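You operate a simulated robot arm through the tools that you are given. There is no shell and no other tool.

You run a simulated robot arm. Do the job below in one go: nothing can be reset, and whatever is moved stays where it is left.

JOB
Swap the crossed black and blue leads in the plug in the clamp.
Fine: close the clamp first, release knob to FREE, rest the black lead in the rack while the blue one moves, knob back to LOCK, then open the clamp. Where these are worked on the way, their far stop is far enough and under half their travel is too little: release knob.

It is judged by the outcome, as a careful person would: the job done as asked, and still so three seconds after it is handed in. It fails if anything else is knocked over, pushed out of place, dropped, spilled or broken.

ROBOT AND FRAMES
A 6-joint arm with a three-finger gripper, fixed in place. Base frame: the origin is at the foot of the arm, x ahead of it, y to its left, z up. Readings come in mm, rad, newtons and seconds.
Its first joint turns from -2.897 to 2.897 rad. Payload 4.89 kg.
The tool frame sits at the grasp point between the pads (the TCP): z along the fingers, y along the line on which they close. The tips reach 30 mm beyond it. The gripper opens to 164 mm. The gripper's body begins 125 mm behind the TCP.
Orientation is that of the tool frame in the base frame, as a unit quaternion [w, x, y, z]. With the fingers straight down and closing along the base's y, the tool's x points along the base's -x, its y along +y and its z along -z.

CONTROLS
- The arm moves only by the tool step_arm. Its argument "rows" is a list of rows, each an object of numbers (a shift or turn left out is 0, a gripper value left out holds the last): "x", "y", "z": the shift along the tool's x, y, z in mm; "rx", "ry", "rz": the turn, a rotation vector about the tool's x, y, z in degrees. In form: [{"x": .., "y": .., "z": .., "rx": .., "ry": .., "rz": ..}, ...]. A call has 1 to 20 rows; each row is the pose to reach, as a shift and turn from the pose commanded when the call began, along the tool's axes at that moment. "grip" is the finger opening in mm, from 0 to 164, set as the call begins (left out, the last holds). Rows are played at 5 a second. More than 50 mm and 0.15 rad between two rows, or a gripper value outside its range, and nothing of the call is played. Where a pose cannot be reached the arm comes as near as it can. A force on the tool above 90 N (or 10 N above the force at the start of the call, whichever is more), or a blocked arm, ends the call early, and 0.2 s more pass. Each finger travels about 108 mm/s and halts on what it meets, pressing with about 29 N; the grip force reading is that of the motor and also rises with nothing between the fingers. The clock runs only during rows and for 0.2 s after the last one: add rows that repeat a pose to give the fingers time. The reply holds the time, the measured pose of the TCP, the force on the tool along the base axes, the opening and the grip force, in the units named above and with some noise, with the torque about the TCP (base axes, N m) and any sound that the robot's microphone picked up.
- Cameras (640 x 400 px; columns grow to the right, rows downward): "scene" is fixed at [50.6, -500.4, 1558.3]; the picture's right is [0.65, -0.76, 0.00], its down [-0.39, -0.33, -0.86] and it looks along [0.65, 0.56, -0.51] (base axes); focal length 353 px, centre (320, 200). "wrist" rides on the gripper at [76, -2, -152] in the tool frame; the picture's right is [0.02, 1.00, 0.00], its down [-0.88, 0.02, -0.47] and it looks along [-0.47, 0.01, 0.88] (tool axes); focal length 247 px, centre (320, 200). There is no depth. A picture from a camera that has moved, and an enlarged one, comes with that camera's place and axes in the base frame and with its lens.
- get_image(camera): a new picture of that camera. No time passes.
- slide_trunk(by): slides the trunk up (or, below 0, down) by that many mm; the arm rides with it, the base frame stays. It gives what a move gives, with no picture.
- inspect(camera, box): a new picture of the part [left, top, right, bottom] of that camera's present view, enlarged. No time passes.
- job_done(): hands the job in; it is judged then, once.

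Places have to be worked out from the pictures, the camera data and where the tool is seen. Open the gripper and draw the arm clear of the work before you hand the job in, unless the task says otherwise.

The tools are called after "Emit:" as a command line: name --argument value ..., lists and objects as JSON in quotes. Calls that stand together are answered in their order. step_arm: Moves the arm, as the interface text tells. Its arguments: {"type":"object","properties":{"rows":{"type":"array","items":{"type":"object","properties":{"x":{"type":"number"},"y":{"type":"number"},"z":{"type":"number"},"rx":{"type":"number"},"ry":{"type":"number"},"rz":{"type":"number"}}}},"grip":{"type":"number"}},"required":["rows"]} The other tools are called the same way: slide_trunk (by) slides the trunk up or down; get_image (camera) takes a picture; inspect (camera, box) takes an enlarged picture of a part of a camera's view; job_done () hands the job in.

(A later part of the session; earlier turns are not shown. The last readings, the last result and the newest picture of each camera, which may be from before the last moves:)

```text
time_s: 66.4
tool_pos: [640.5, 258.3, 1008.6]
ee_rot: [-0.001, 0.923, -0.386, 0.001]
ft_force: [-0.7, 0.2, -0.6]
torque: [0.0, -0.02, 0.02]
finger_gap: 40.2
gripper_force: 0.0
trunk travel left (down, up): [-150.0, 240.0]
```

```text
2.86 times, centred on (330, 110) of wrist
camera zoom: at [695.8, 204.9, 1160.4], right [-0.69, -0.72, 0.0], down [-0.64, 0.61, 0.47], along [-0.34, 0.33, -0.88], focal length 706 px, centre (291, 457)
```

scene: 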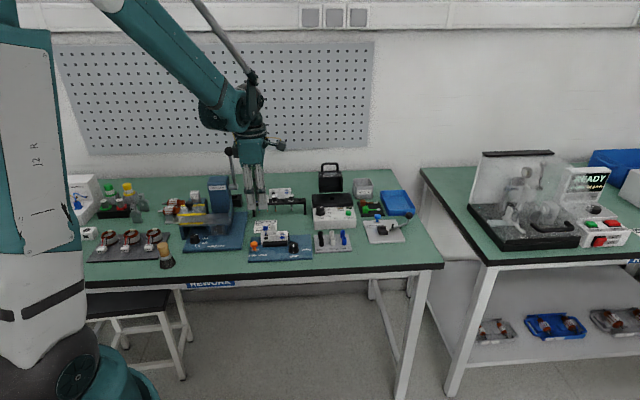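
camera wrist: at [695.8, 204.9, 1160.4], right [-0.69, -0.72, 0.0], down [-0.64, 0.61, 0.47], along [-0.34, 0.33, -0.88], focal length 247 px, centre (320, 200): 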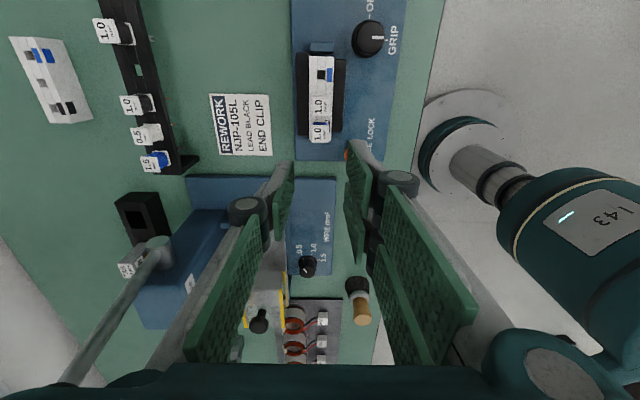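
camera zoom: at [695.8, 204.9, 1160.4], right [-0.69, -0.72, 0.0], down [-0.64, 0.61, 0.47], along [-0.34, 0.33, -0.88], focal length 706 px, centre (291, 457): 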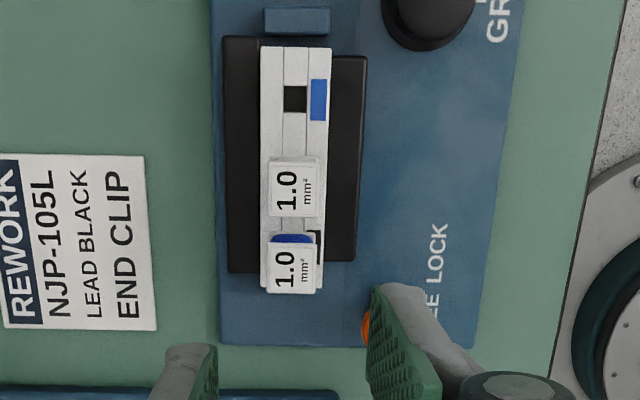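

The blue lead is at tool (17.4, −0.8). I shift 2.4 mm for a 15 mm offset and descend to TCP ≈912, then verify before closing.

Emit:
step_arm --rows '[{"x": 2.4, "y": -0.8, "z": 20}, {"x": 2.4, "y": -0.8, "z": 40}, {"x": 2.4, "y": -0.8, "z": 60}, {"x": 2.4, "y": -0.8, "z": 78}, {"x": 2.4, "y": -0.8, "z": 90}, {"x": 2.4, "y": -0.8, "z": 96}, {"x": 2.4, "y": -0.8, "z": 96}]'

Emit:
inspect --camera "wrist" --box '[250, 110, 410, 230]'

Emit:
inspect --camera "scene" --box '[240, 195, 330, 265]'

```text
time_s: 68.0
tool_pos: [642.6, 257.1, 911.0]
ee_rot: [-0.001, 0.923, -0.384, 0.001]
ft_force: [-0.2, -0.5, -0.9]
torque: [0.01, 0.0, -0.01]
finger_gap: 39.8
gripper_force: 0.1
trunk travel left (down, up): [-150.0, 240.0]
```

```text
3.33 times, centred on (330, 170) of wrist
camera zoom: at [697.6, 204.2, 1063.6], right [-0.69, -0.72, 0.0], down [-0.63, 0.61, 0.47], along [-0.34, 0.33, -0.88], focal length 823 px, centre (287, 300)
```

zoom: 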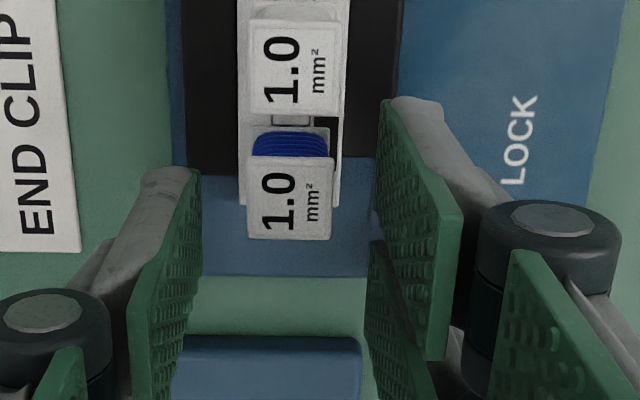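

```text
5.71 times, centred on (285, 230) of scene
camera zoom: at [50.6, -500.4, 1558.3], right [0.65, -0.76, 0.0], down [-0.39, -0.33, -0.86], along [0.65, 0.56, -0.51], focal length 2017 px, centre (520, 29)
```

zoom: 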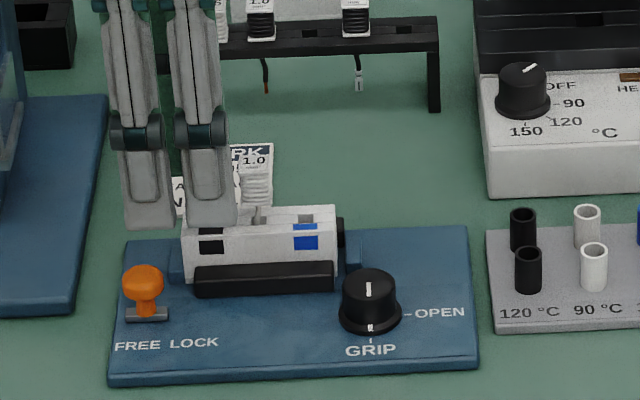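

Same geometry as with the black lead, and white stays clear. I close on blue.

Emit:
step_arm --rows '[{"z": 0}, {"z": 0}, {"z": 0}, {"z": 0}]' --grip 10

Emit:
inspect --camera "wrist" --box '[250, 110, 410, 230]'

```text
time_s: 69.0
tool_pos: [642.8, 259.0, 912.2]
ee_rot: [-0.001, 0.923, -0.384, 0.001]
ft_force: [0.4, -0.1, 0.4]
torque: [0.0, -0.04, -0.01]
finger_gap: 16.7
gripper_force: 28.8
trunk travel left (down, up): [-150.0, 240.0]
```

```text
3.33 times, centred on (330, 170) of wrist
camera zoom: at [697.6, 204.2, 1063.8], right [-0.69, -0.72, 0.0], down [-0.63, 0.61, 0.47], along [-0.34, 0.33, -0.88], focal length 823 px, centre (287, 300)
```

zoom: 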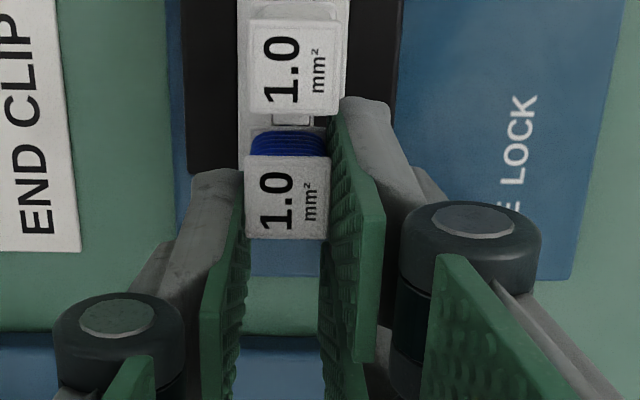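

Blue is held in the same tool-frame place as black was. I lift it straight out by 100 mm.

Emit:
step_arm --rows '[{"z": -4}, {"z": -10}, {"z": -18}, {"z": -28}, {"z": -40}, {"z": -55}, {"z": -70}, {"z": -85}, {"z": -100}, {"z": -100}]'

Emit:
inspect --camera "wrist" --box '[250, 40, 410, 210]'

Emit:
inspect --camera "scene" --box '[230, 165, 330, 265]'

```text
time_s: 71.2
tool_pos: [640.9, 257.9, 1013.0]
ee_rot: [-0.001, 0.923, -0.384, 0.001]
ft_force: [0.6, -0.4, -0.5]
torque: [0.03, -0.02, 0.0]
finger_gap: 16.9
gripper_force: 28.7
trunk travel left (down, up): [-150.0, 240.0]
```

```text
2.35 times, centred on (330, 125) of wrist
camera zoom: at [696.6, 202.7, 1164.6], right [-0.69, -0.72, 0.0], down [-0.63, 0.61, 0.47], along [-0.34, 0.33, -0.88], focal length 581 px, centre (296, 376)
```

zoom: 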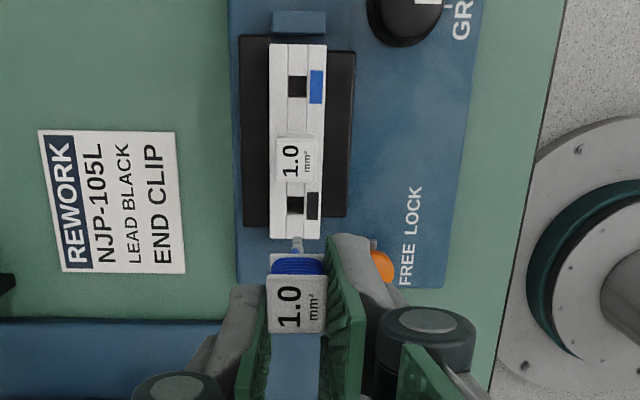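

```text
4.00 times, centred on (280, 215) of scene
camera zoom: at [50.6, -500.4, 1558.3], right [0.65, -0.76, 0.0], down [-0.39, -0.33, -0.86], along [0.65, 0.56, -0.51], focal length 1412 px, centre (480, 140)
```

zoom: 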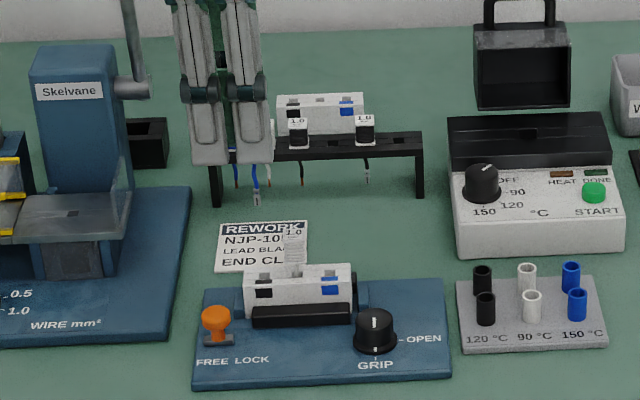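

Blue is out and both holes are visible, 54 mm apart. I rotate 180° while translating about 82 mm toward the right-hand (blue-marked) hole, in two halves.

Emit:
step_arm --rows '[{"x": 3.7, "rz": 8.2}, {"x": 7.4, "rz": 16.4}, {"x": 11.1, "rz": 24.6}, {"x": 14.9, "rz": 32.8}, {"x": 18.6, "rz": 41}, {"x": 22.3, "rz": 49.2}, {"x": 26, "rz": 57.4}, {"x": 30, "rz": 65.6}, {"x": 33.5, "rz": 73.8}, {"x": 37.2, "rz": 82}, {"x": 41, "rz": 90}, {"x": 41, "rz": 90}]'

Emit:
step_arm --rows '[{"y": 3.7, "rz": 8.2}, {"y": 7.4, "rz": 16.4}, {"y": 11.1, "rz": 24.6}, {"y": 14.9, "rz": 32.8}, {"y": 18.6, "rz": 41}, {"y": 22.3, "rz": 49.2}, {"y": 26, "rz": 57.4}, {"y": 30, "rz": 65.6}, {"y": 33.5, "rz": 73.8}, {"y": 37.2, "rz": 82}, {"y": 41, "rz": 90}, {"y": 41, "rz": 90}]'

Emit:
get_image --camera "wrist"

Emit:
inspect --camera "wrist" --box '[260, 30, 400, 200]'

```text
time_s: 73.8
tool_pos: [670.1, 228.2, 1010.9]
ee_rot: [0.001, -0.379, 0.925, -0.001]
ft_force: [-0.9, -1.1, 0.2]
torque: [-0.04, 0.0, 0.01]
finger_gap: 16.5
gripper_force: 28.7
trunk travel left (down, up): [-150.0, 240.0]
```

```text
time_s: 76.4
tool_pos: [642.5, 258.5, 1012.4]
ee_rot: [0.001, 0.385, 0.923, 0.0]
ft_force: [-1.3, 0.4, -0.1]
torque: [-0.02, -0.01, -0.01]
finger_gap: 16.8
gripper_force: 28.9
trunk travel left (down, up): [-150.0, 240.0]
```

```text
taken
camera wrist: at [587.6, 310.7, 1164.5], right [0.7, 0.72, 0.0], down [0.63, -0.61, 0.47], along [0.34, -0.33, -0.88], focal length 247 px, centre (320, 200)
```

wrist: 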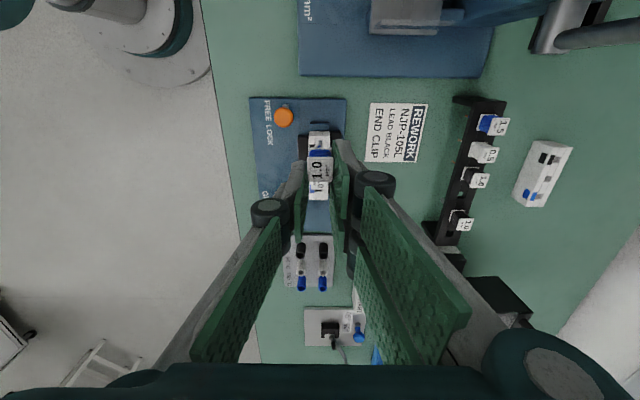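

```text
2.35 times, centred on (330, 115) of wrist
camera zoom: at [587.6, 310.7, 1164.5], right [0.7, 0.72, 0.0], down [0.63, -0.61, 0.47], along [0.34, -0.33, -0.88], focal length 581 px, centre (296, 400)
```

zoom: 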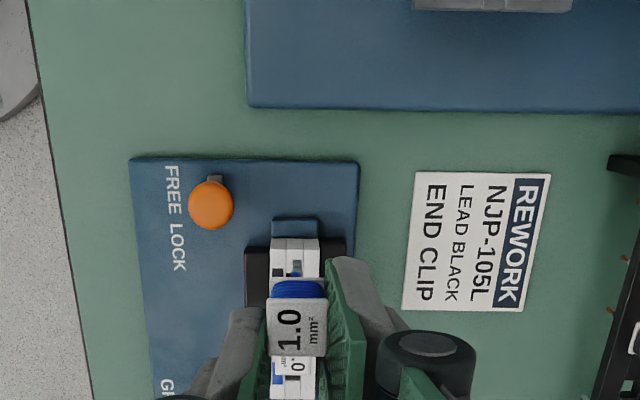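

My second half went the wrong way along the row, so the tool is back over the left end, still safely high. I now translate +82 mm along the fixture (tool −x).

Emit:
step_arm --rows '[{"x": -27}, {"x": -55}, {"x": -82}, {"x": -82}]'

Emit:
inspect --camera "wrist" --box '[260, 40, 400, 200]'

Emit:
inspect --camera "scene" --box '[240, 165, 330, 265]'

```text
time_s: 77.4
tool_pos: [699.6, 199.8, 1011.9]
ee_rot: [0.001, 0.385, 0.923, 0.001]
ft_force: [-0.4, 0.4, -0.7]
torque: [-0.05, 0.03, -0.01]
finger_gap: 16.6
gripper_force: 29.1
trunk travel left (down, up): [-150.0, 240.0]
```

```text
2.50 times, centred on (330, 120) of wrist
camera zoom: at [644.8, 251.8, 1163.6], right [0.69, 0.72, 0.0], down [0.63, -0.61, 0.47], along [0.34, -0.33, -0.88], focal length 617 px, centre (295, 400)
```

zoom: 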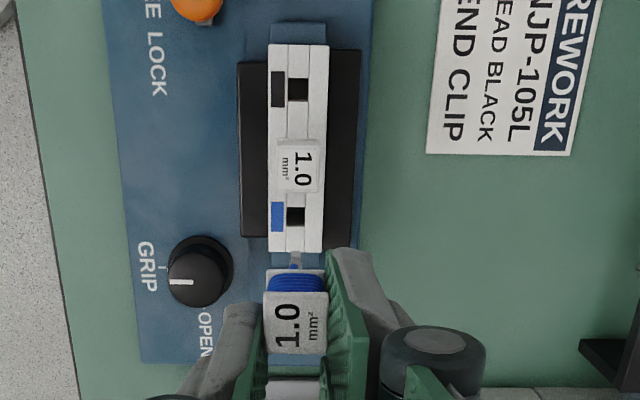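

```text
4.00 times, centred on (285, 215) of scene
camera zoom: at [50.6, -500.4, 1558.3], right [0.65, -0.76, 0.0], down [-0.39, -0.33, -0.86], along [0.65, 0.56, -0.51], focal length 1412 px, centre (460, 140)
```

zoom: 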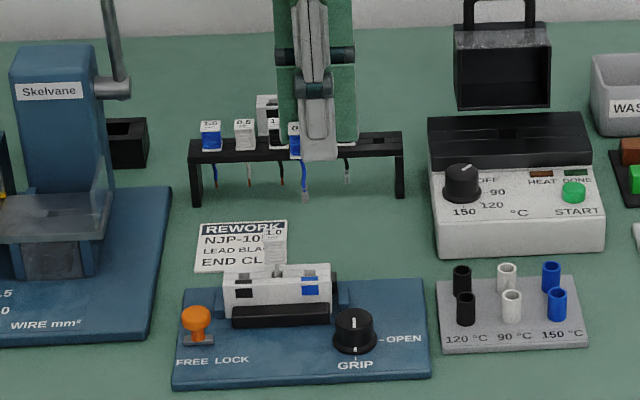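

Blue lines up with the blue-marked hole: lead (15.5, −0.2) against hole (15.1, −0.35). I lower so the tip is just above the plug and check again.

Emit:
step_arm --rows '[{"z": 15}, {"z": 30}, {"z": 45}, {"z": 58}, {"z": 58}]'

Emit:
inspect --camera "wrist" --box '[280, 90, 370, 180]'

Emit:
inspect --camera "scene" --box '[260, 205, 310, 250]'

```text
time_s: 78.6
tool_pos: [701.3, 198.9, 953.7]
ee_rot: [0.0, 0.386, 0.923, 0.002]
ft_force: [-0.9, 0.9, 0.2]
torque: [0.01, 0.03, 0.02]
finger_gap: 16.7
gripper_force: 28.7
trunk travel left (down, up): [-150.0, 240.0]
```

```text
4.44 times, centred on (325, 135) of wrist
camera zoom: at [646.2, 251.5, 1105.2], right [0.69, 0.72, 0.0], down [0.63, -0.61, 0.47], along [0.34, -0.33, -0.88], focal length 1098 px, centre (298, 489)
```

zoom: 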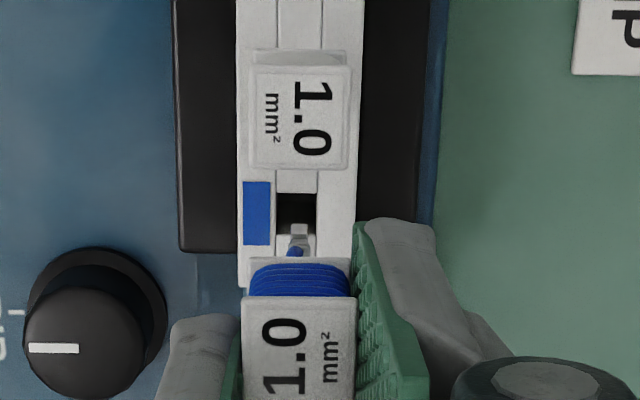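

```text
8.89 times, centred on (285, 228) of scene
camera zoom: at [50.6, -500.4, 1558.3], right [0.65, -0.76, 0.0], down [-0.39, -0.33, -0.86], along [0.65, 0.56, -0.51], focal length 3137 px, centre (631, -44)
```

zoom: 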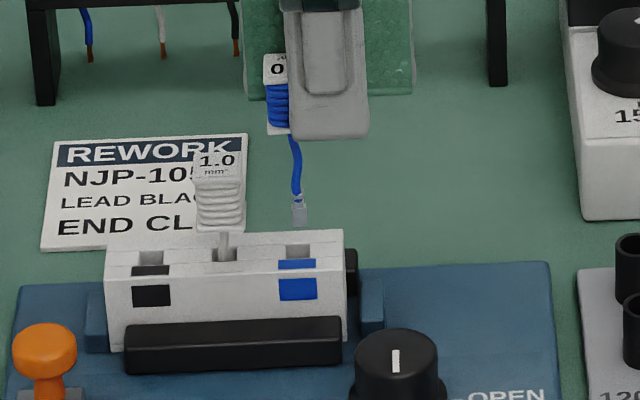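

The tip is about 12 mm above the hole with well under 1 mm of offset. I correct (+0.5, −0.6) and insert slowly to the height it was gripped at.

Emit:
step_arm --rows '[{"x": 0.5, "y": -0.6}, {"x": 0.5, "y": -0.6, "z": 6}, {"x": 0.5, "y": -0.6, "z": 12}, {"x": 0.5, "y": -0.6, "z": 18}, {"x": 0.5, "y": -0.6, "z": 24}, {"x": 0.5, "y": -0.6, "z": 29}, {"x": 0.5, "y": -0.6, "z": 34}, {"x": 0.5, "y": -0.6, "z": 38}, {"x": 0.5, "y": -0.6, "z": 38}]'

Emit:
inspect --camera "wrist" --box '[260, 80, 400, 210]'

Emit:
inspect --camera "scene" --box '[260, 205, 310, 250]'

```text
time_s: 80.6
tool_pos: [700.1, 200.0, 917.2]
ee_rot: [0.002, 0.384, 0.923, 0.0]
ft_force: [0.9, 0.7, 0.6]
torque: [0.0, -0.02, 0.01]
finger_gap: 16.8
gripper_force: 28.9
trunk travel left (down, up): [-150.0, 240.0]
```

```text
3.08 times, centred on (330, 145) of wrist
camera zoom: at [644.8, 252.6, 1068.4], right [0.69, 0.72, 0.0], down [0.63, -0.61, 0.47], along [0.34, -0.33, -0.88], focal length 760 px, centre (289, 369)
```

zoom: 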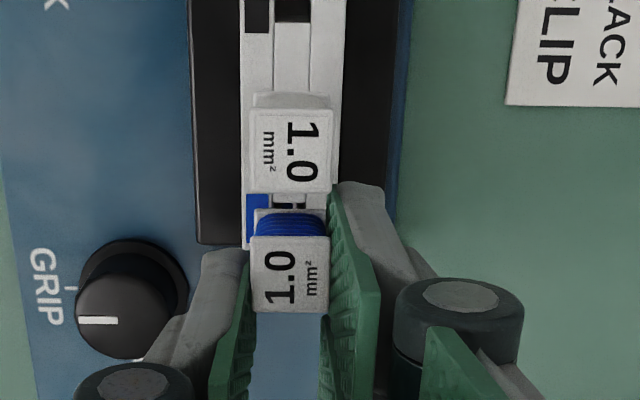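

```text
8.89 times, centred on (285, 228) of scene
camera zoom: at [50.6, -500.4, 1558.3], right [0.65, -0.76, 0.0], down [-0.39, -0.33, -0.86], along [0.65, 0.56, -0.51], focal length 3137 px, centre (631, -44)
```

zoom: 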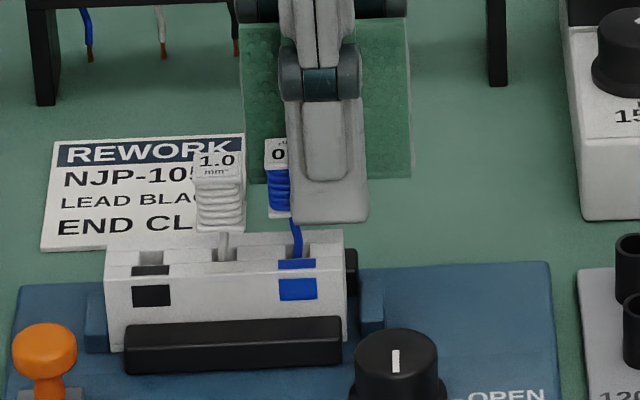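

It inserted without resistance and about 4 mm remains. I push the rest gently.

Emit:
step_arm --rows '[{"z": 1.5}, {"z": 3}, {"z": 4}, {"z": 4}]'

Emit:
inspect --camera "scene" --box '[260, 205, 310, 250]'

```text
time_s: 81.6
tool_pos: [699.8, 200.9, 912.1]
ee_rot: [0.001, 0.385, 0.923, 0.001]
ft_force: [-0.4, -0.5, -0.9]
torque: [-0.02, 0.01, 0.0]
finger_gap: 16.6
gripper_force: 29.4
trunk travel left (down, up): [-150.0, 240.0]
```

```text
8.89 times, centred on (285, 228) of scene
camera zoom: at [50.6, -500.4, 1558.3], right [0.65, -0.76, 0.0], down [-0.39, -0.33, -0.86], along [0.65, 0.56, -0.51], focal length 3137 px, centre (631, -44)
```

zoom: 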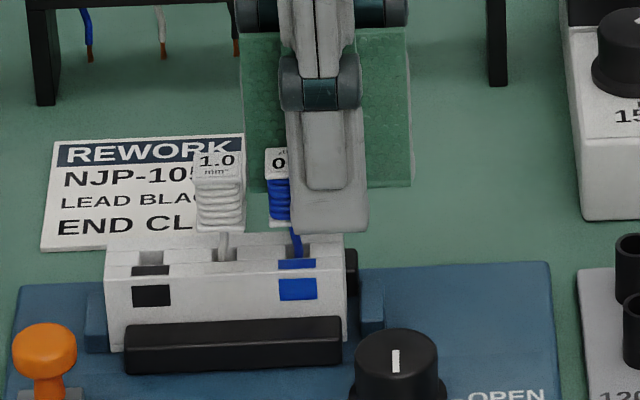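

Blue is within about 0.5 mm of its seated height relative to white. I press 1 mm further to confirm the seating.

Emit:
step_arm --rows '[{"z": 0.5}, {"z": 1}, {"z": 1}]'

Emit:
inspect --camera "scene" --box '[260, 205, 310, 250]'

```text
time_s: 82.4
tool_pos: [699.5, 199.4, 910.8]
ee_rot: [0.0, 0.385, 0.923, 0.0]
ft_force: [-0.8, 0.7, 4.2]
torque: [0.07, 0.05, 0.01]
finger_gap: 16.9
gripper_force: 29.1
trunk travel left (down, up): [-150.0, 240.0]
```

```text
8.89 times, centred on (285, 228) of scene
camera zoom: at [50.6, -500.4, 1558.3], right [0.65, -0.76, 0.0], down [-0.39, -0.33, -0.86], along [0.65, 0.56, -0.51], focal length 3137 px, centre (631, -44)
```

zoom: 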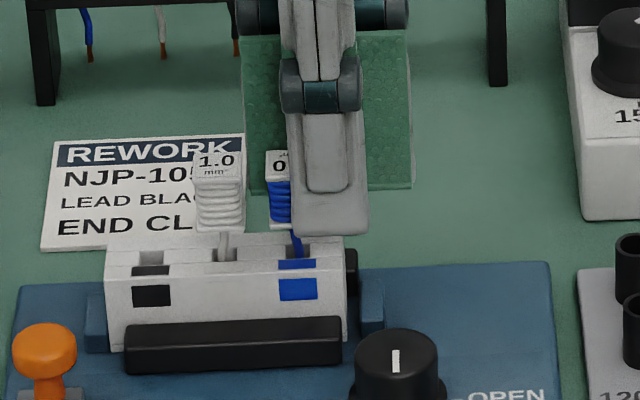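

A 4 N reaction shows it has bottomed out, so blue is seated. I open, rise, and check it stays upright.

Emit:
step_arm --rows '[{"z": 0}, {"z": 0}, {"z": 0}, {"z": -10}, {"z": -30}, {"z": -60}, {"z": -100}, {"z": -100}]' --grip 40

Emit:
inspect --camera "wrist" --box '[260, 40, 400, 200]'

Emit:
inspect --camera "scene" --box '[240, 185, 330, 265]'

```text
time_s: 84.2
tool_pos: [699.9, 199.5, 1010.0]
ee_rot: [0.001, 0.384, 0.923, 0.0]
ft_force: [-0.7, 0.8, 0.5]
torque: [0.02, -0.04, 0.01]
finger_gap: 40.2
gripper_force: 0.1
trunk travel left (down, up): [-150.0, 240.0]
```

```text
2.50 times, centred on (330, 120) of wrist
camera zoom: at [645.8, 250.9, 1163.0], right [0.69, 0.72, 0.0], down [0.63, -0.61, 0.47], along [0.34, -0.33, -0.88], focal length 617 px, centre (295, 400)
```

zoom: 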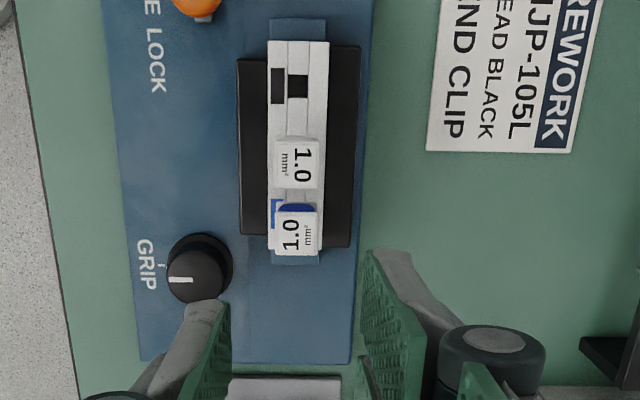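

```text
5.00 times, centred on (285, 225) of scene
camera zoom: at [50.6, -500.4, 1558.3], right [0.65, -0.76, 0.0], down [-0.39, -0.33, -0.86], along [0.65, 0.56, -0.51], focal length 1765 px, centre (495, 75)
```

zoom: 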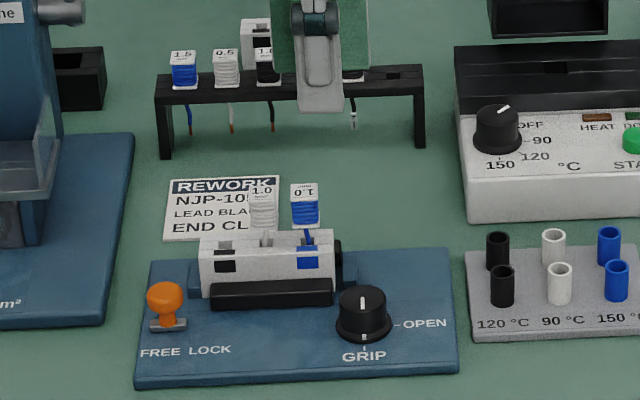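

Blue stands upright in the blue-marked hole. Now for black in slot 5: I approach with the same 180°-turned orientation used for lifting blue, so the left-hole pose is already known.

Emit:
step_arm --rows '[{"y": 17.2, "rz": -8.2}, {"y": 34.4, "rz": -16.4}, {"y": 51.6, "rz": -24.6}, {"y": 68.8, "rz": -32.8}, {"y": 86, "rz": -41}, {"y": 103.2, "rz": -49.2}, {"y": 120.4, "rz": -57.4}, {"y": 137.6, "rz": -65.6}, {"y": 154.8, "rz": -73.8}, {"y": 172, "rz": -82}, {"y": 189.3, "rz": -90}, {"y": 189.3, "rz": -90}]'

Emit:
step_arm --rows '[{"rz": -8.2}, {"rz": -16.4}, {"rz": -24.6}, {"rz": -32.8}, {"rz": -41}, {"rz": -49.2}, {"rz": -57.4}, {"rz": -65.6}, {"rz": -73.8}, {"rz": -82}, {"rz": -90}, {"rz": -90}]'

Emit:
get_image --camera "wrist"

Emit:
inspect --camera "wrist" --box '[260, 40, 400, 180]'

```text
time_s: 86.8
tool_pos: [835.1, 331.9, 1011.7]
ee_rot: [0.001, -0.381, 0.924, 0.0]
ft_force: [0.8, 0.1, -0.2]
torque: [0.0, 0.03, -0.01]
finger_gap: 40.0
gripper_force: 0.1
trunk travel left (down, up): [-150.0, 240.0]
```

```text
time_s: 89.4
tool_pos: [832.8, 332.8, 1010.5]
ee_rot: [0.0, 0.923, -0.384, 0.002]
ft_force: [0.7, 0.0, 0.1]
torque: [-0.01, 0.0, -0.01]
finger_gap: 40.0
gripper_force: 0.2
trunk travel left (down, up): [-150.0, 240.0]
```

```text
taken
camera wrist: at [888.5, 279.0, 1163.3], right [-0.69, -0.72, 0.0], down [-0.64, 0.61, 0.47], along [-0.34, 0.33, -0.88], focal length 247 px, centre (320, 200)
```

wrist: 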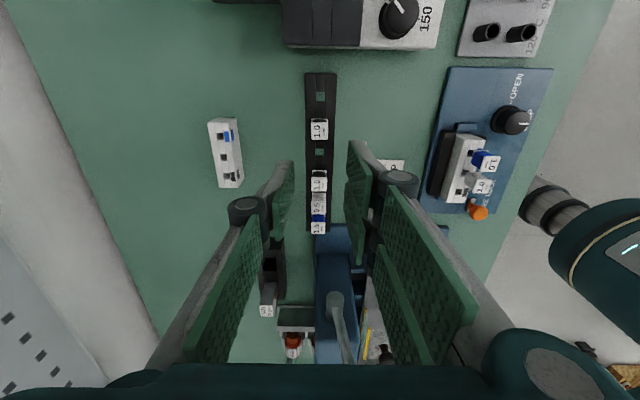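

```text
2.86 times, centred on (330, 110) of wrist
camera zoom: at [888.5, 279.0, 1163.3], right [-0.69, -0.72, 0.0], down [-0.64, 0.61, 0.47], along [-0.34, 0.33, -0.88], focal length 706 px, centre (291, 457)
```

zoom: 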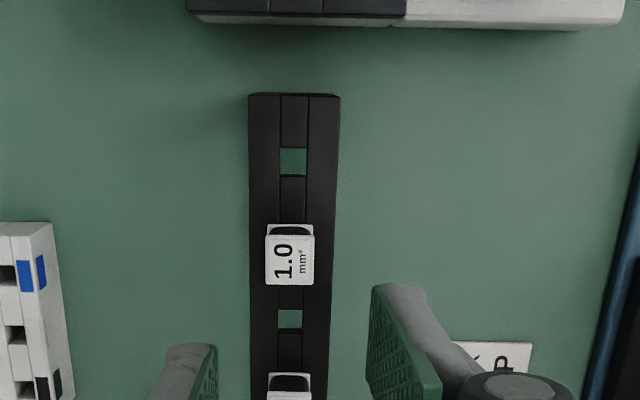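

The black lead is at tool (18.7, −1.6). I shift (+3.6, −1.2) and descend to TCP ≈909, then check before closing.

Emit:
step_arm --rows '[{"x": 3.6, "y": -1.2, "z": 20}, {"x": 3.6, "y": -1.2, "z": 45}, {"x": 3.6, "y": -1.2, "z": 70}, {"x": 3.6, "y": -1.2, "z": 88}, {"x": 3.6, "y": -1.2, "z": 97}, {"x": 3.6, "y": -1.2, "z": 101.5}, {"x": 3.6, "y": -1.2, "z": 101.5}]'

Emit:
inspect --camera "wrist" --box '[250, 110, 410, 230]'

Emit:
inspect --camera "scene" --box '[260, 170, 330, 225]'

```text
time_s: 91.0
tool_pos: [837.0, 330.8, 909.3]
ee_rot: [0.001, 0.923, -0.385, 0.002]
ft_force: [0.1, 1.2, 0.9]
torque: [-0.01, 0.02, 0.04]
finger_gap: 40.2
gripper_force: 0.1
trunk travel left (down, up): [-150.0, 240.0]
```

```text
3.33 times, centred on (330, 170) of wrist
camera zoom: at [892.6, 277.6, 1061.6], right [-0.69, -0.72, 0.0], down [-0.63, 0.61, 0.47], along [-0.34, 0.33, -0.88], focal length 823 px, centre (287, 300)
```

zoom: 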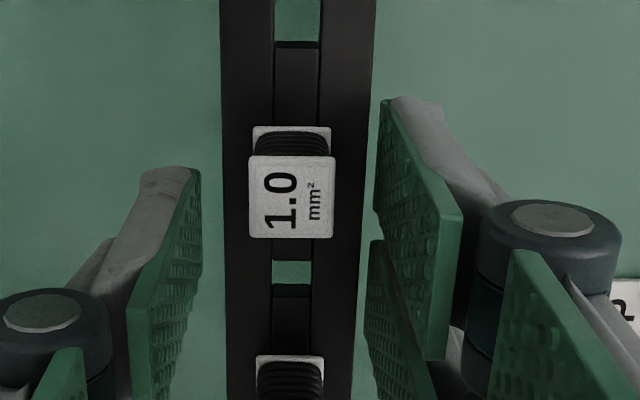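

```text
7.27 times, centred on (295, 198) of scene
camera zoom: at [50.6, -500.4, 1558.3], right [0.65, -0.76, 0.0], down [-0.39, -0.33, -0.86], along [0.65, 0.56, -0.51], focal length 2567 px, centre (502, 218)
```

zoom: 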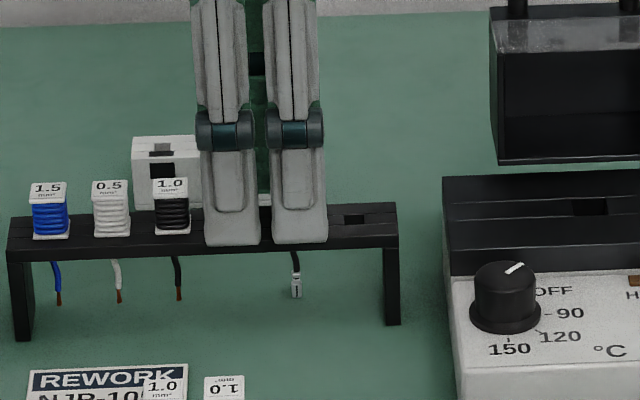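

Alignment matches the earlier grips and the slot-3 lead is clear of the near prong. I close on black and lift it out.

Emit:
step_arm --rows '[{"z": 0}, {"z": 0}, {"z": 0}, {"z": 0}]' --grip 10

Emit:
step_arm --rows '[{"z": -4}, {"z": -10}, {"z": -18}, {"z": -28}, {"z": -40}, {"z": -55}, {"z": -70}, {"z": -85}, {"z": -103}, {"z": -103}]'

Emit:
inspect --camera "wrist" --box '[260, 40, 400, 200]'

Emit:
inspect --camera "scene" --box '[250, 140, 330, 220]'

```text
time_s: 92.0
tool_pos: [838.1, 331.4, 908.3]
ee_rot: [0.0, 0.923, -0.384, 0.001]
ft_force: [0.2, -0.3, 0.0]
torque: [-0.02, 0.05, -0.01]
finger_gap: 16.7
gripper_force: 29.2
trunk travel left (down, up): [-150.0, 240.0]
```

```text
time_s: 94.2
tool_pos: [835.7, 331.7, 1013.2]
ee_rot: [-0.001, 0.923, -0.384, 0.001]
ft_force: [0.0, 0.4, 0.7]
torque: [-0.03, 0.01, -0.01]
finger_gap: 16.9
gripper_force: 29.0
trunk travel left (down, up): [-150.0, 240.0]
```

```text
2.50 times, centred on (330, 120) of wrist
camera zoom: at [890.9, 276.4, 1166.1], right [-0.69, -0.72, 0.0], down [-0.63, 0.61, 0.47], along [-0.34, 0.33, -0.88], focal length 617 px, centre (295, 400)
```

zoom: 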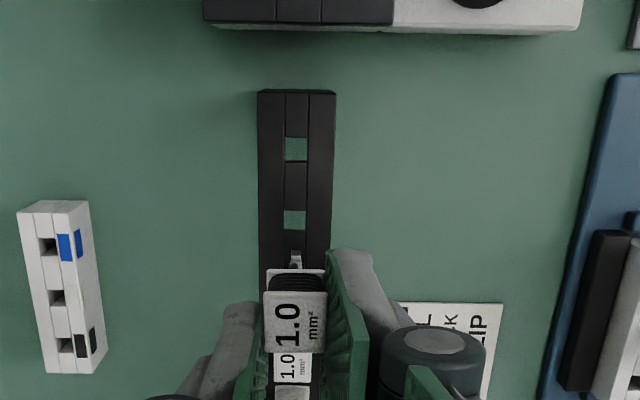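

```text
5.00 times, centred on (290, 180) of scene
camera zoom: at [50.6, -500.4, 1558.3], right [0.65, -0.76, 0.0], down [-0.39, -0.33, -0.86], along [0.65, 0.56, -0.51], focal length 1765 px, centre (470, 300)
```

zoom: 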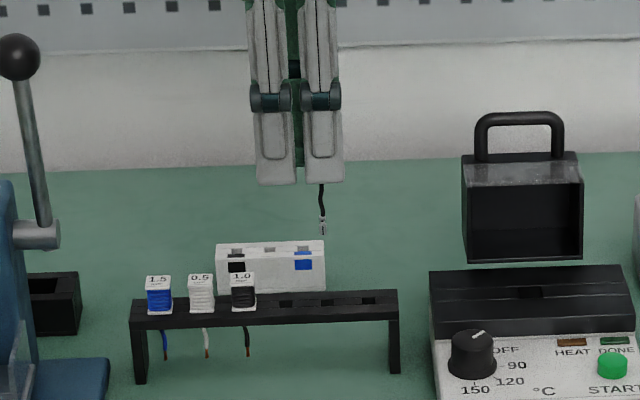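

Black is out of the rack and all spare leads are untouched. I carry it to the left (black-marked) hole, using the pose known from lifting blue.

Emit:
step_arm --rows '[{"x": -15, "y": 33}, {"x": -30, "y": 66}, {"x": -45, "y": 100}, {"x": -60, "y": 133}, {"x": -75, "y": 166}, {"x": -85.6, "y": 189.9}, {"x": -85.6, "y": 189.9}]'

Emit:
inspect --camera "wrist" --box '[260, 40, 400, 200]'

Emit:
inspect --camera "scene" --box '[240, 165, 330, 265]'

```text
time_s: 95.8
tool_pos: [641.8, 258.7, 1013.6]
ee_rot: [-0.001, 0.923, -0.386, 0.001]
ft_force: [-0.5, 0.1, 0.0]
torque: [0.02, -0.06, 0.0]
finger_gap: 16.9
gripper_force: 29.0
trunk travel left (down, up): [-150.0, 240.0]
```

```text
2.50 times, centred on (330, 120) of wrist
camera zoom: at [696.8, 203.3, 1166.8], right [-0.69, -0.72, 0.0], down [-0.63, 0.61, 0.47], along [-0.34, 0.33, -0.88], focal length 617 px, centre (295, 400)
```

zoom: 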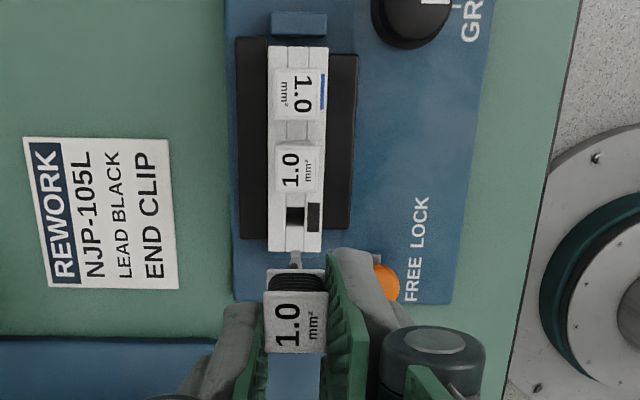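

```text
4.00 times, centred on (285, 215) of scene
camera zoom: at [50.6, -500.4, 1558.3], right [0.65, -0.76, 0.0], down [-0.39, -0.33, -0.86], along [0.65, 0.56, -0.51], focal length 1412 px, centre (460, 140)
```

zoom: 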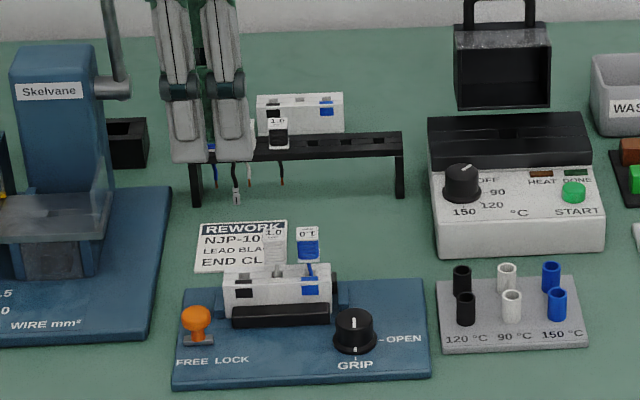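

The black-marked hole lines up with the lead exactly as at the blue insertion. I lower to just above the plug and verify the tip.

Emit:
step_arm --rows '[{"z": 15}, {"z": 30}, {"z": 45}, {"z": 59}, {"z": 59}]'

Emit:
inspect --camera "wrist" --box '[280, 90, 370, 180]'

Emit:
inspect --camera "scene" --box '[250, 200, 310, 250]'

```text
time_s: 97.0
tool_pos: [641.5, 258.5, 953.4]
ee_rot: [0.0, 0.923, -0.385, 0.001]
ft_force: [0.1, -0.1, 0.1]
torque: [0.0, 0.01, -0.01]
finger_gap: 16.8
gripper_force: 29.2
trunk travel left (down, up): [-150.0, 240.0]
```

```text
4.44 times, centred on (325, 135) of wrist
camera zoom: at [696.8, 203.7, 1105.9], right [-0.69, -0.72, 0.0], down [-0.63, 0.61, 0.47], along [-0.34, 0.33, -0.88], focal length 1098 px, centre (298, 489)
```

zoom: 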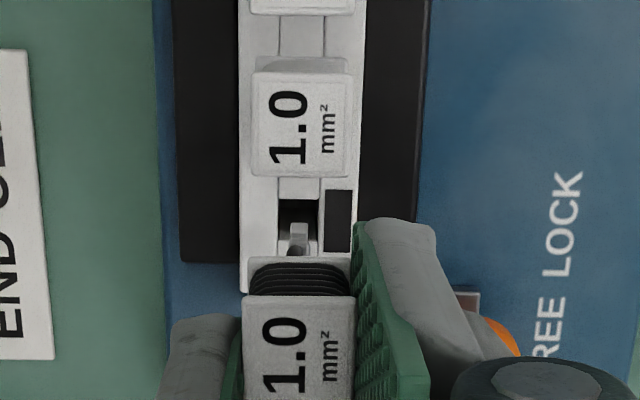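

```text
8.00 times, centred on (280, 225) of scene
camera zoom: at [50.6, -500.4, 1558.3], right [0.65, -0.76, 0.0], down [-0.39, -0.33, -0.86], along [0.65, 0.56, -0.51], focal length 2824 px, centre (640, 0)
```

zoom: 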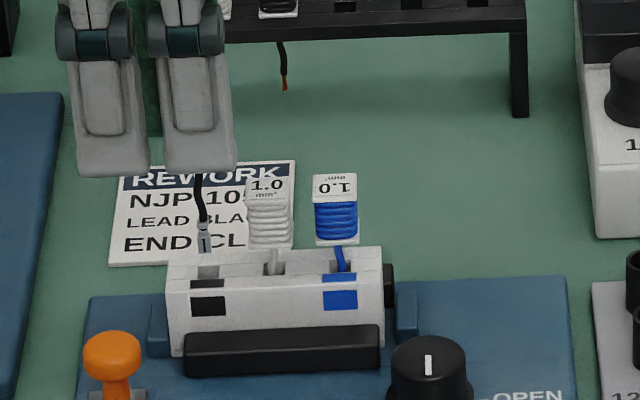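

The hole is offset about (−0.7, 0) mm from the tip. I correct and insert slowly.

Emit:
step_arm --rows '[{"x": -0.6}, {"x": -0.6, "z": 6}, {"x": -0.6, "z": 12}, {"x": -0.6, "z": 18}, {"x": -0.6, "z": 24}, {"x": -0.6, "z": 29}, {"x": -0.6, "z": 34}, {"x": -0.6, "z": 38}, {"x": -0.6, "z": 38}]'

Emit:
inspect --camera "wrist" --box '[260, 80, 400, 210]'

Emit:
inspect --camera "scene" --box '[250, 200, 310, 250]'

```text
time_s: 99.0
tool_pos: [642.0, 259.9, 914.8]
ee_rot: [-0.001, 0.923, -0.385, 0.001]
ft_force: [2.0, -0.5, -0.1]
torque: [-0.06, -0.06, -0.01]
finger_gap: 16.7
gripper_force: 29.1
trunk travel left (down, up): [-150.0, 240.0]
```

```text
3.08 times, centred on (330, 145) of wrist
camera zoom: at [696.7, 205.0, 1067.3], right [-0.69, -0.72, 0.0], down [-0.63, 0.61, 0.47], along [-0.34, 0.33, -0.88], focal length 760 px, centre (289, 369)
```

zoom: 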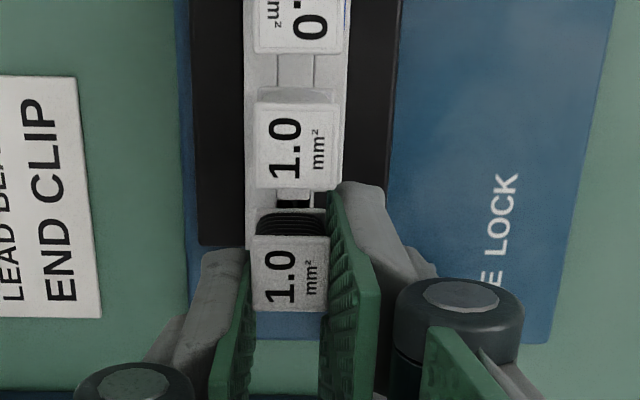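

```text
8.00 times, centred on (280, 225) of scene
camera zoom: at [50.6, -500.4, 1558.3], right [0.65, -0.76, 0.0], down [-0.39, -0.33, -0.86], along [0.65, 0.56, -0.51], focal length 2824 px, centre (640, 0)
```

zoom: 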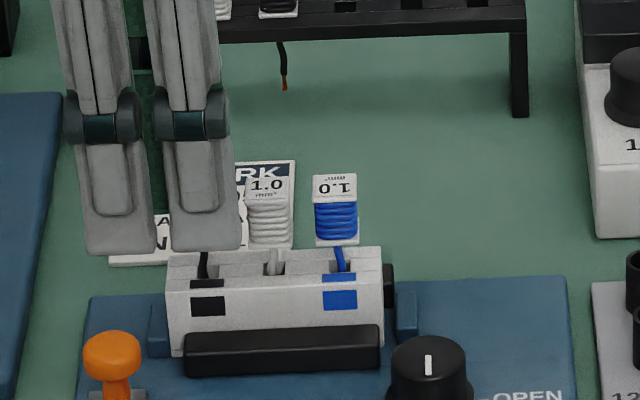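

It is going in freely with about 4 mm left. I finish the insertion gently.

Emit:
step_arm --rows '[{"z": 1}, {"z": 2}, {"z": 3}, {"z": 3.7}, {"z": 3.7}]'

Emit:
step_arm --rows '[{"z": 0.4}, {"z": 0.8}, {"z": 0.8}]'

Emit:
inspect --camera "scene" --box '[250, 200, 310, 250]'

```text
time_s: 100.2
tool_pos: [641.6, 259.2, 912.7]
ee_rot: [-0.001, 0.923, -0.385, 0.001]
ft_force: [-0.6, 1.7, 25.3]
torque: [-0.14, -0.16, -0.03]
finger_gap: 16.9
gripper_force: 28.9
trunk travel left (down, up): [-150.0, 240.0]
```

```text
time_s: 101.0
tool_pos: [642.8, 258.5, 912.2]
ee_rot: [-0.001, 0.923, -0.384, 0.001]
ft_force: [-1.2, 2.5, 24.6]
torque: [-0.06, -0.15, 0.01]
finger_gap: 16.8
gripper_force: 28.9
trunk travel left (down, up): [-150.0, 240.0]
```

```text
8.00 times, centred on (280, 225) of scene
camera zoom: at [50.6, -500.4, 1558.3], right [0.65, -0.76, 0.0], down [-0.39, -0.33, -0.86], along [0.65, 0.56, -0.51], focal length 2824 px, centre (640, 0)
```

zoom: 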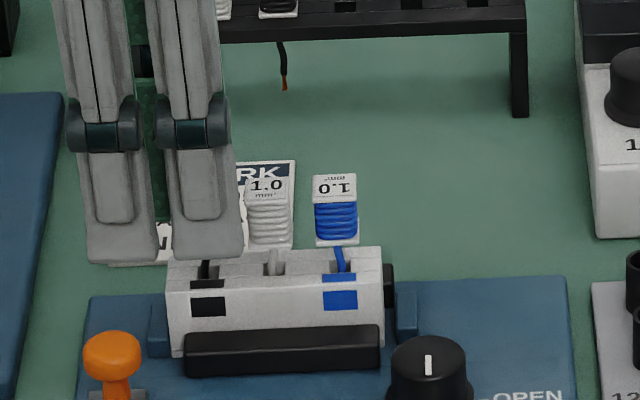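

There is a 25 N reaction, so it has bottomed out. I release, rise, and compare the three handles' heights.

Emit:
step_arm --rows '[{"z": -0.8}, {"z": -0.8}, {"z": -0.8}, {"z": -0.8}, {"z": -15}, {"z": -40}, {"z": -75}, {"z": -105}, {"z": -105}]' --grip 40

Emit:
inspect --camera "wrist" --box '[260, 40, 400, 180]'

Emit:
inspect --camera "scene" --box '[250, 200, 310, 250]'

```text
time_s: 103.0
tool_pos: [640.9, 259.3, 1017.8]
ee_rot: [0.0, 0.922, -0.386, 0.002]
ft_force: [0.3, 0.1, 0.3]
torque: [0.03, -0.07, 0.01]
finger_gap: 40.1
gripper_force: 0.1
trunk travel left (down, up): [-150.0, 240.0]
```

```text
2.86 times, centred on (330, 110) of wrist
camera zoom: at [695.8, 205.7, 1169.2], right [-0.69, -0.72, 0.0], down [-0.63, 0.61, 0.47], along [-0.34, 0.33, -0.88], focal length 706 px, centre (291, 457)
```

zoom: 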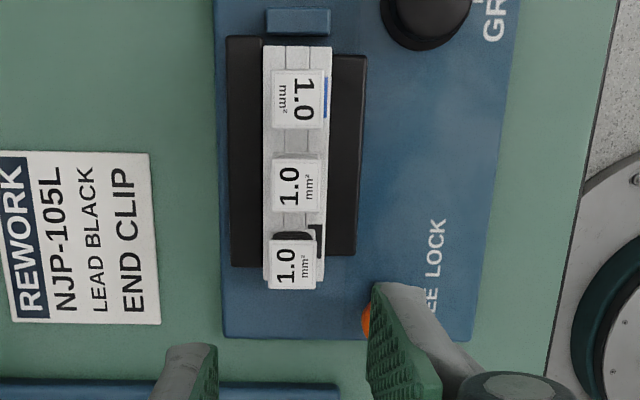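

```text
8.00 times, centred on (280, 225) of scene
camera zoom: at [50.6, -500.4, 1558.3], right [0.65, -0.76, 0.0], down [-0.39, -0.33, -0.86], along [0.65, 0.56, -0.51], focal length 2824 px, centre (640, 0)
```

zoom: 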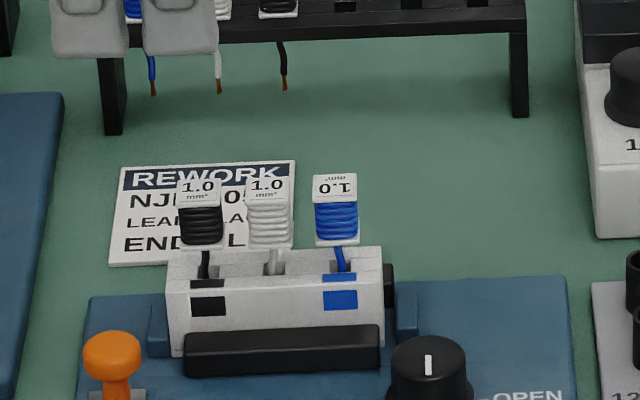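

All three handles look level. I compare with the very first view at the same zoom to confirm the seating depth.

Emit:
inspect --camera "scene" --box '[240, 205, 330, 265]'

Emit:
inspect --camera "scene" --box '[265, 215, 300, 245]'

```text
6.67 times, centred on (285, 235) of scene
camera zoom: at [50.6, -500.4, 1558.3], right [0.65, -0.76, 0.0], down [-0.39, -0.33, -0.86], along [0.65, 0.56, -0.51], focal length 2353 px, centre (553, -33)
```

zoom: 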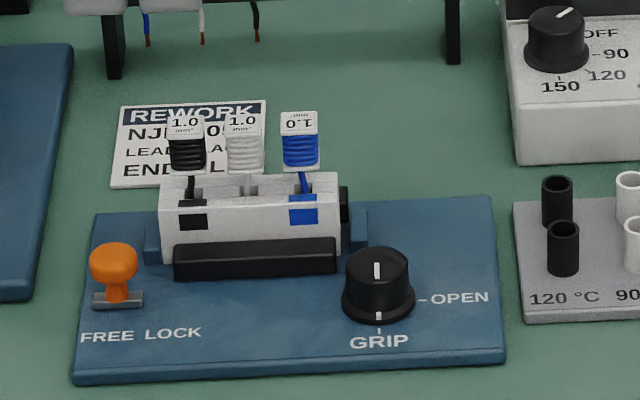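

```text
13.33 times, centred on (282, 230) of scene
camera zoom: at [50.6, -500.4, 1558.3], right [0.65, -0.76, 0.0], down [-0.39, -0.33, -0.86], along [0.65, 0.56, -0.51], focal length 4706 px, centre (820, -200)
```

zoom: 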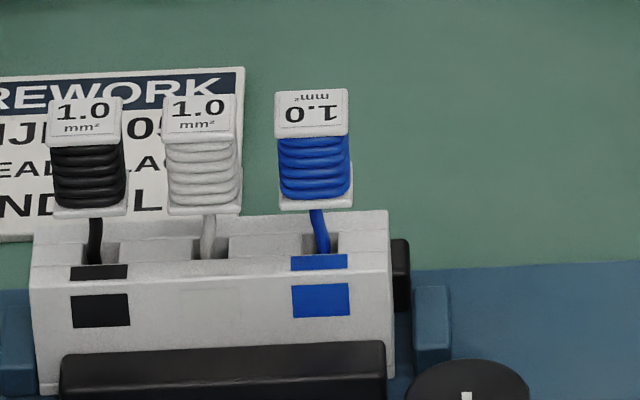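

All three leads are evenly spaced and level, with black in the black-marked hole and blue in the blue-marked one. Next is the release knob back to LOCK: I move above the orange knob with the double prong on the free left side.

Emit:
step_arm --rows '[{"x": -2, "y": 4, "rz": 8.2}, {"x": -4, "y": 8, "rz": 16.4}, {"x": -7, "y": 12, "rz": 24.6}, {"x": -9, "y": 16, "rz": 32.8}, {"x": -11, "y": 21, "rz": 41}, {"x": -13, "y": 25, "rz": 49.2}, {"x": -15, "y": 29, "rz": 57.4}, {"x": -17.5, "y": 33, "rz": 65.6}, {"x": -20, "y": 37.5, "rz": 73.8}, {"x": -22, "y": 42, "rz": 82}, {"x": -24.2, "y": 46.3, "rz": 90}, {"x": -24.2, "y": 46.3, "z": 40, "rz": 90}, {"x": -24.2, "y": 46.3, "z": 85, "rz": 90}, {"x": -24.2, "y": 46.3, "z": 85, "rz": 90}]' --grip 44

Emit:
get_image --camera "wrist"

Emit:
inspect --camera "wrist" --box '[240, 90, 400, 210]'

```text
time_s: 106.0
tool_pos: [592.9, 241.3, 930.8]
ee_rot: [0.001, -0.38, 0.925, 0.0]
ft_force: [0.1, 0.9, 0.4]
torque: [0.0, 0.03, 0.03]
finger_gap: 43.9
gripper_force: 0.0
trunk travel left (down, up): [-150.0, 240.0]
```

```text
taken
camera wrist: at [539.1, 186.3, 1083.0], right [-0.72, 0.7, 0.0], down [0.61, 0.63, 0.47], along [0.33, 0.34, -0.88], focal length 247 px, centre (320, 200)
```

wrist: 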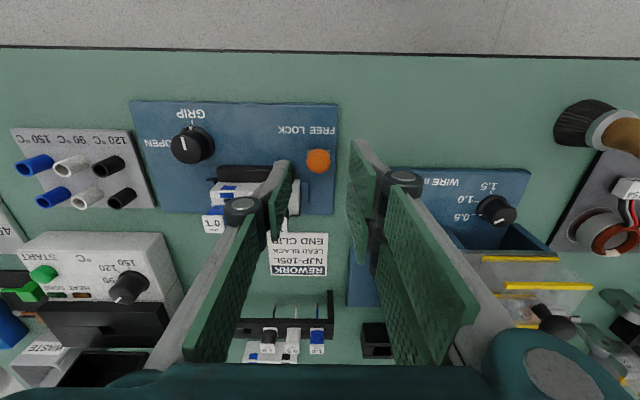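

```text
3.33 times, centred on (320, 150) of wrist
camera zoom: at [539.1, 186.3, 1083.0], right [-0.72, 0.7, 0.0], down [0.61, 0.63, 0.47], along [0.33, 0.34, -0.88], focal length 823 px, centre (320, 367)
```

zoom: 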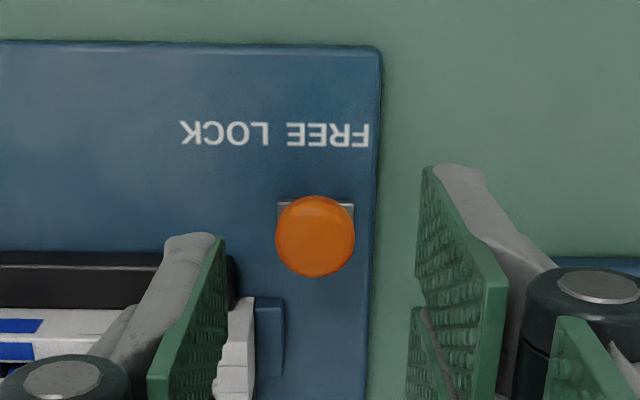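

The orange head is at tool (−2.2, −1.8). I centre it, descend so the tips are at z≈846, and close.

Emit:
step_arm --rows '[{"x": 2, "y": -1.8, "z": 15}, {"x": 2, "y": -1.8, "z": 30}, {"x": 2, "y": -1.8, "z": 44}, {"x": 2, "y": -1.8, "z": 54}, {"x": 2, "y": -1.8, "z": 54}]'

Emit:
step_arm --rows '[{"z": 0}, {"z": 0}, {"z": 0}, {"z": 0}]' --grip 16

Emit:
get_image --camera "wrist"

Emit:
inspect --camera "scene" --box '[230, 195, 330, 265]'

```text
time_s: 107.2
tool_pos: [592.2, 240.3, 875.2]
ee_rot: [0.002, -0.381, 0.925, 0.0]
ft_force: [-0.6, -0.4, 0.5]
torque: [-0.03, -0.02, -0.02]
finger_gap: 44.1
gripper_force: 0.1
trunk travel left (down, up): [-150.0, 240.0]
```

```text
time_s: 108.2
tool_pos: [591.6, 241.7, 876.3]
ee_rot: [0.001, -0.381, 0.925, 0.001]
ft_force: [-1.3, -0.5, -4.3]
torque: [-0.02, 0.03, -0.02]
finger_gap: 21.5
gripper_force: 45.2
trunk travel left (down, up): [-150.0, 240.0]
```

```text
taken
camera wrist: at [539.1, 184.2, 1028.2], right [-0.72, 0.69, 0.0], down [0.61, 0.63, 0.47], along [0.33, 0.34, -0.88], focal length 247 px, centre (320, 200)
```

wrist: 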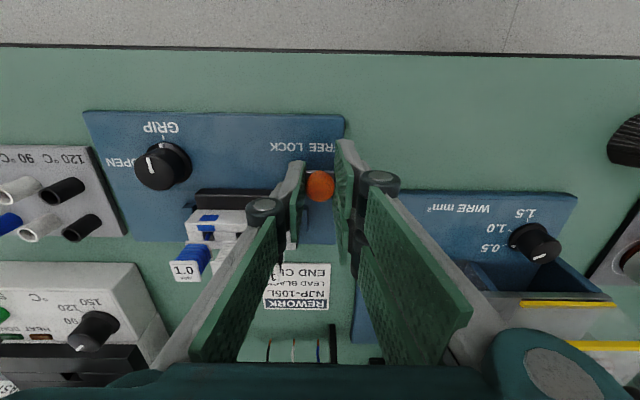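

```text
5.71 times, centred on (280, 230) of scene
camera zoom: at [50.6, -500.4, 1558.3], right [0.65, -0.76, 0.0], down [-0.39, -0.33, -0.86], along [0.65, 0.56, -0.51], focal length 2017 px, centre (549, 29)
```

zoom: 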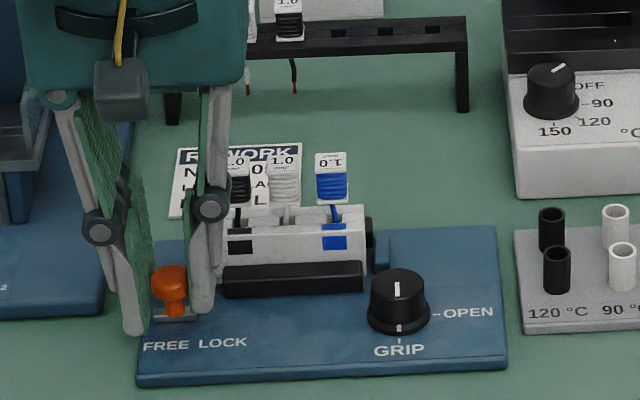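

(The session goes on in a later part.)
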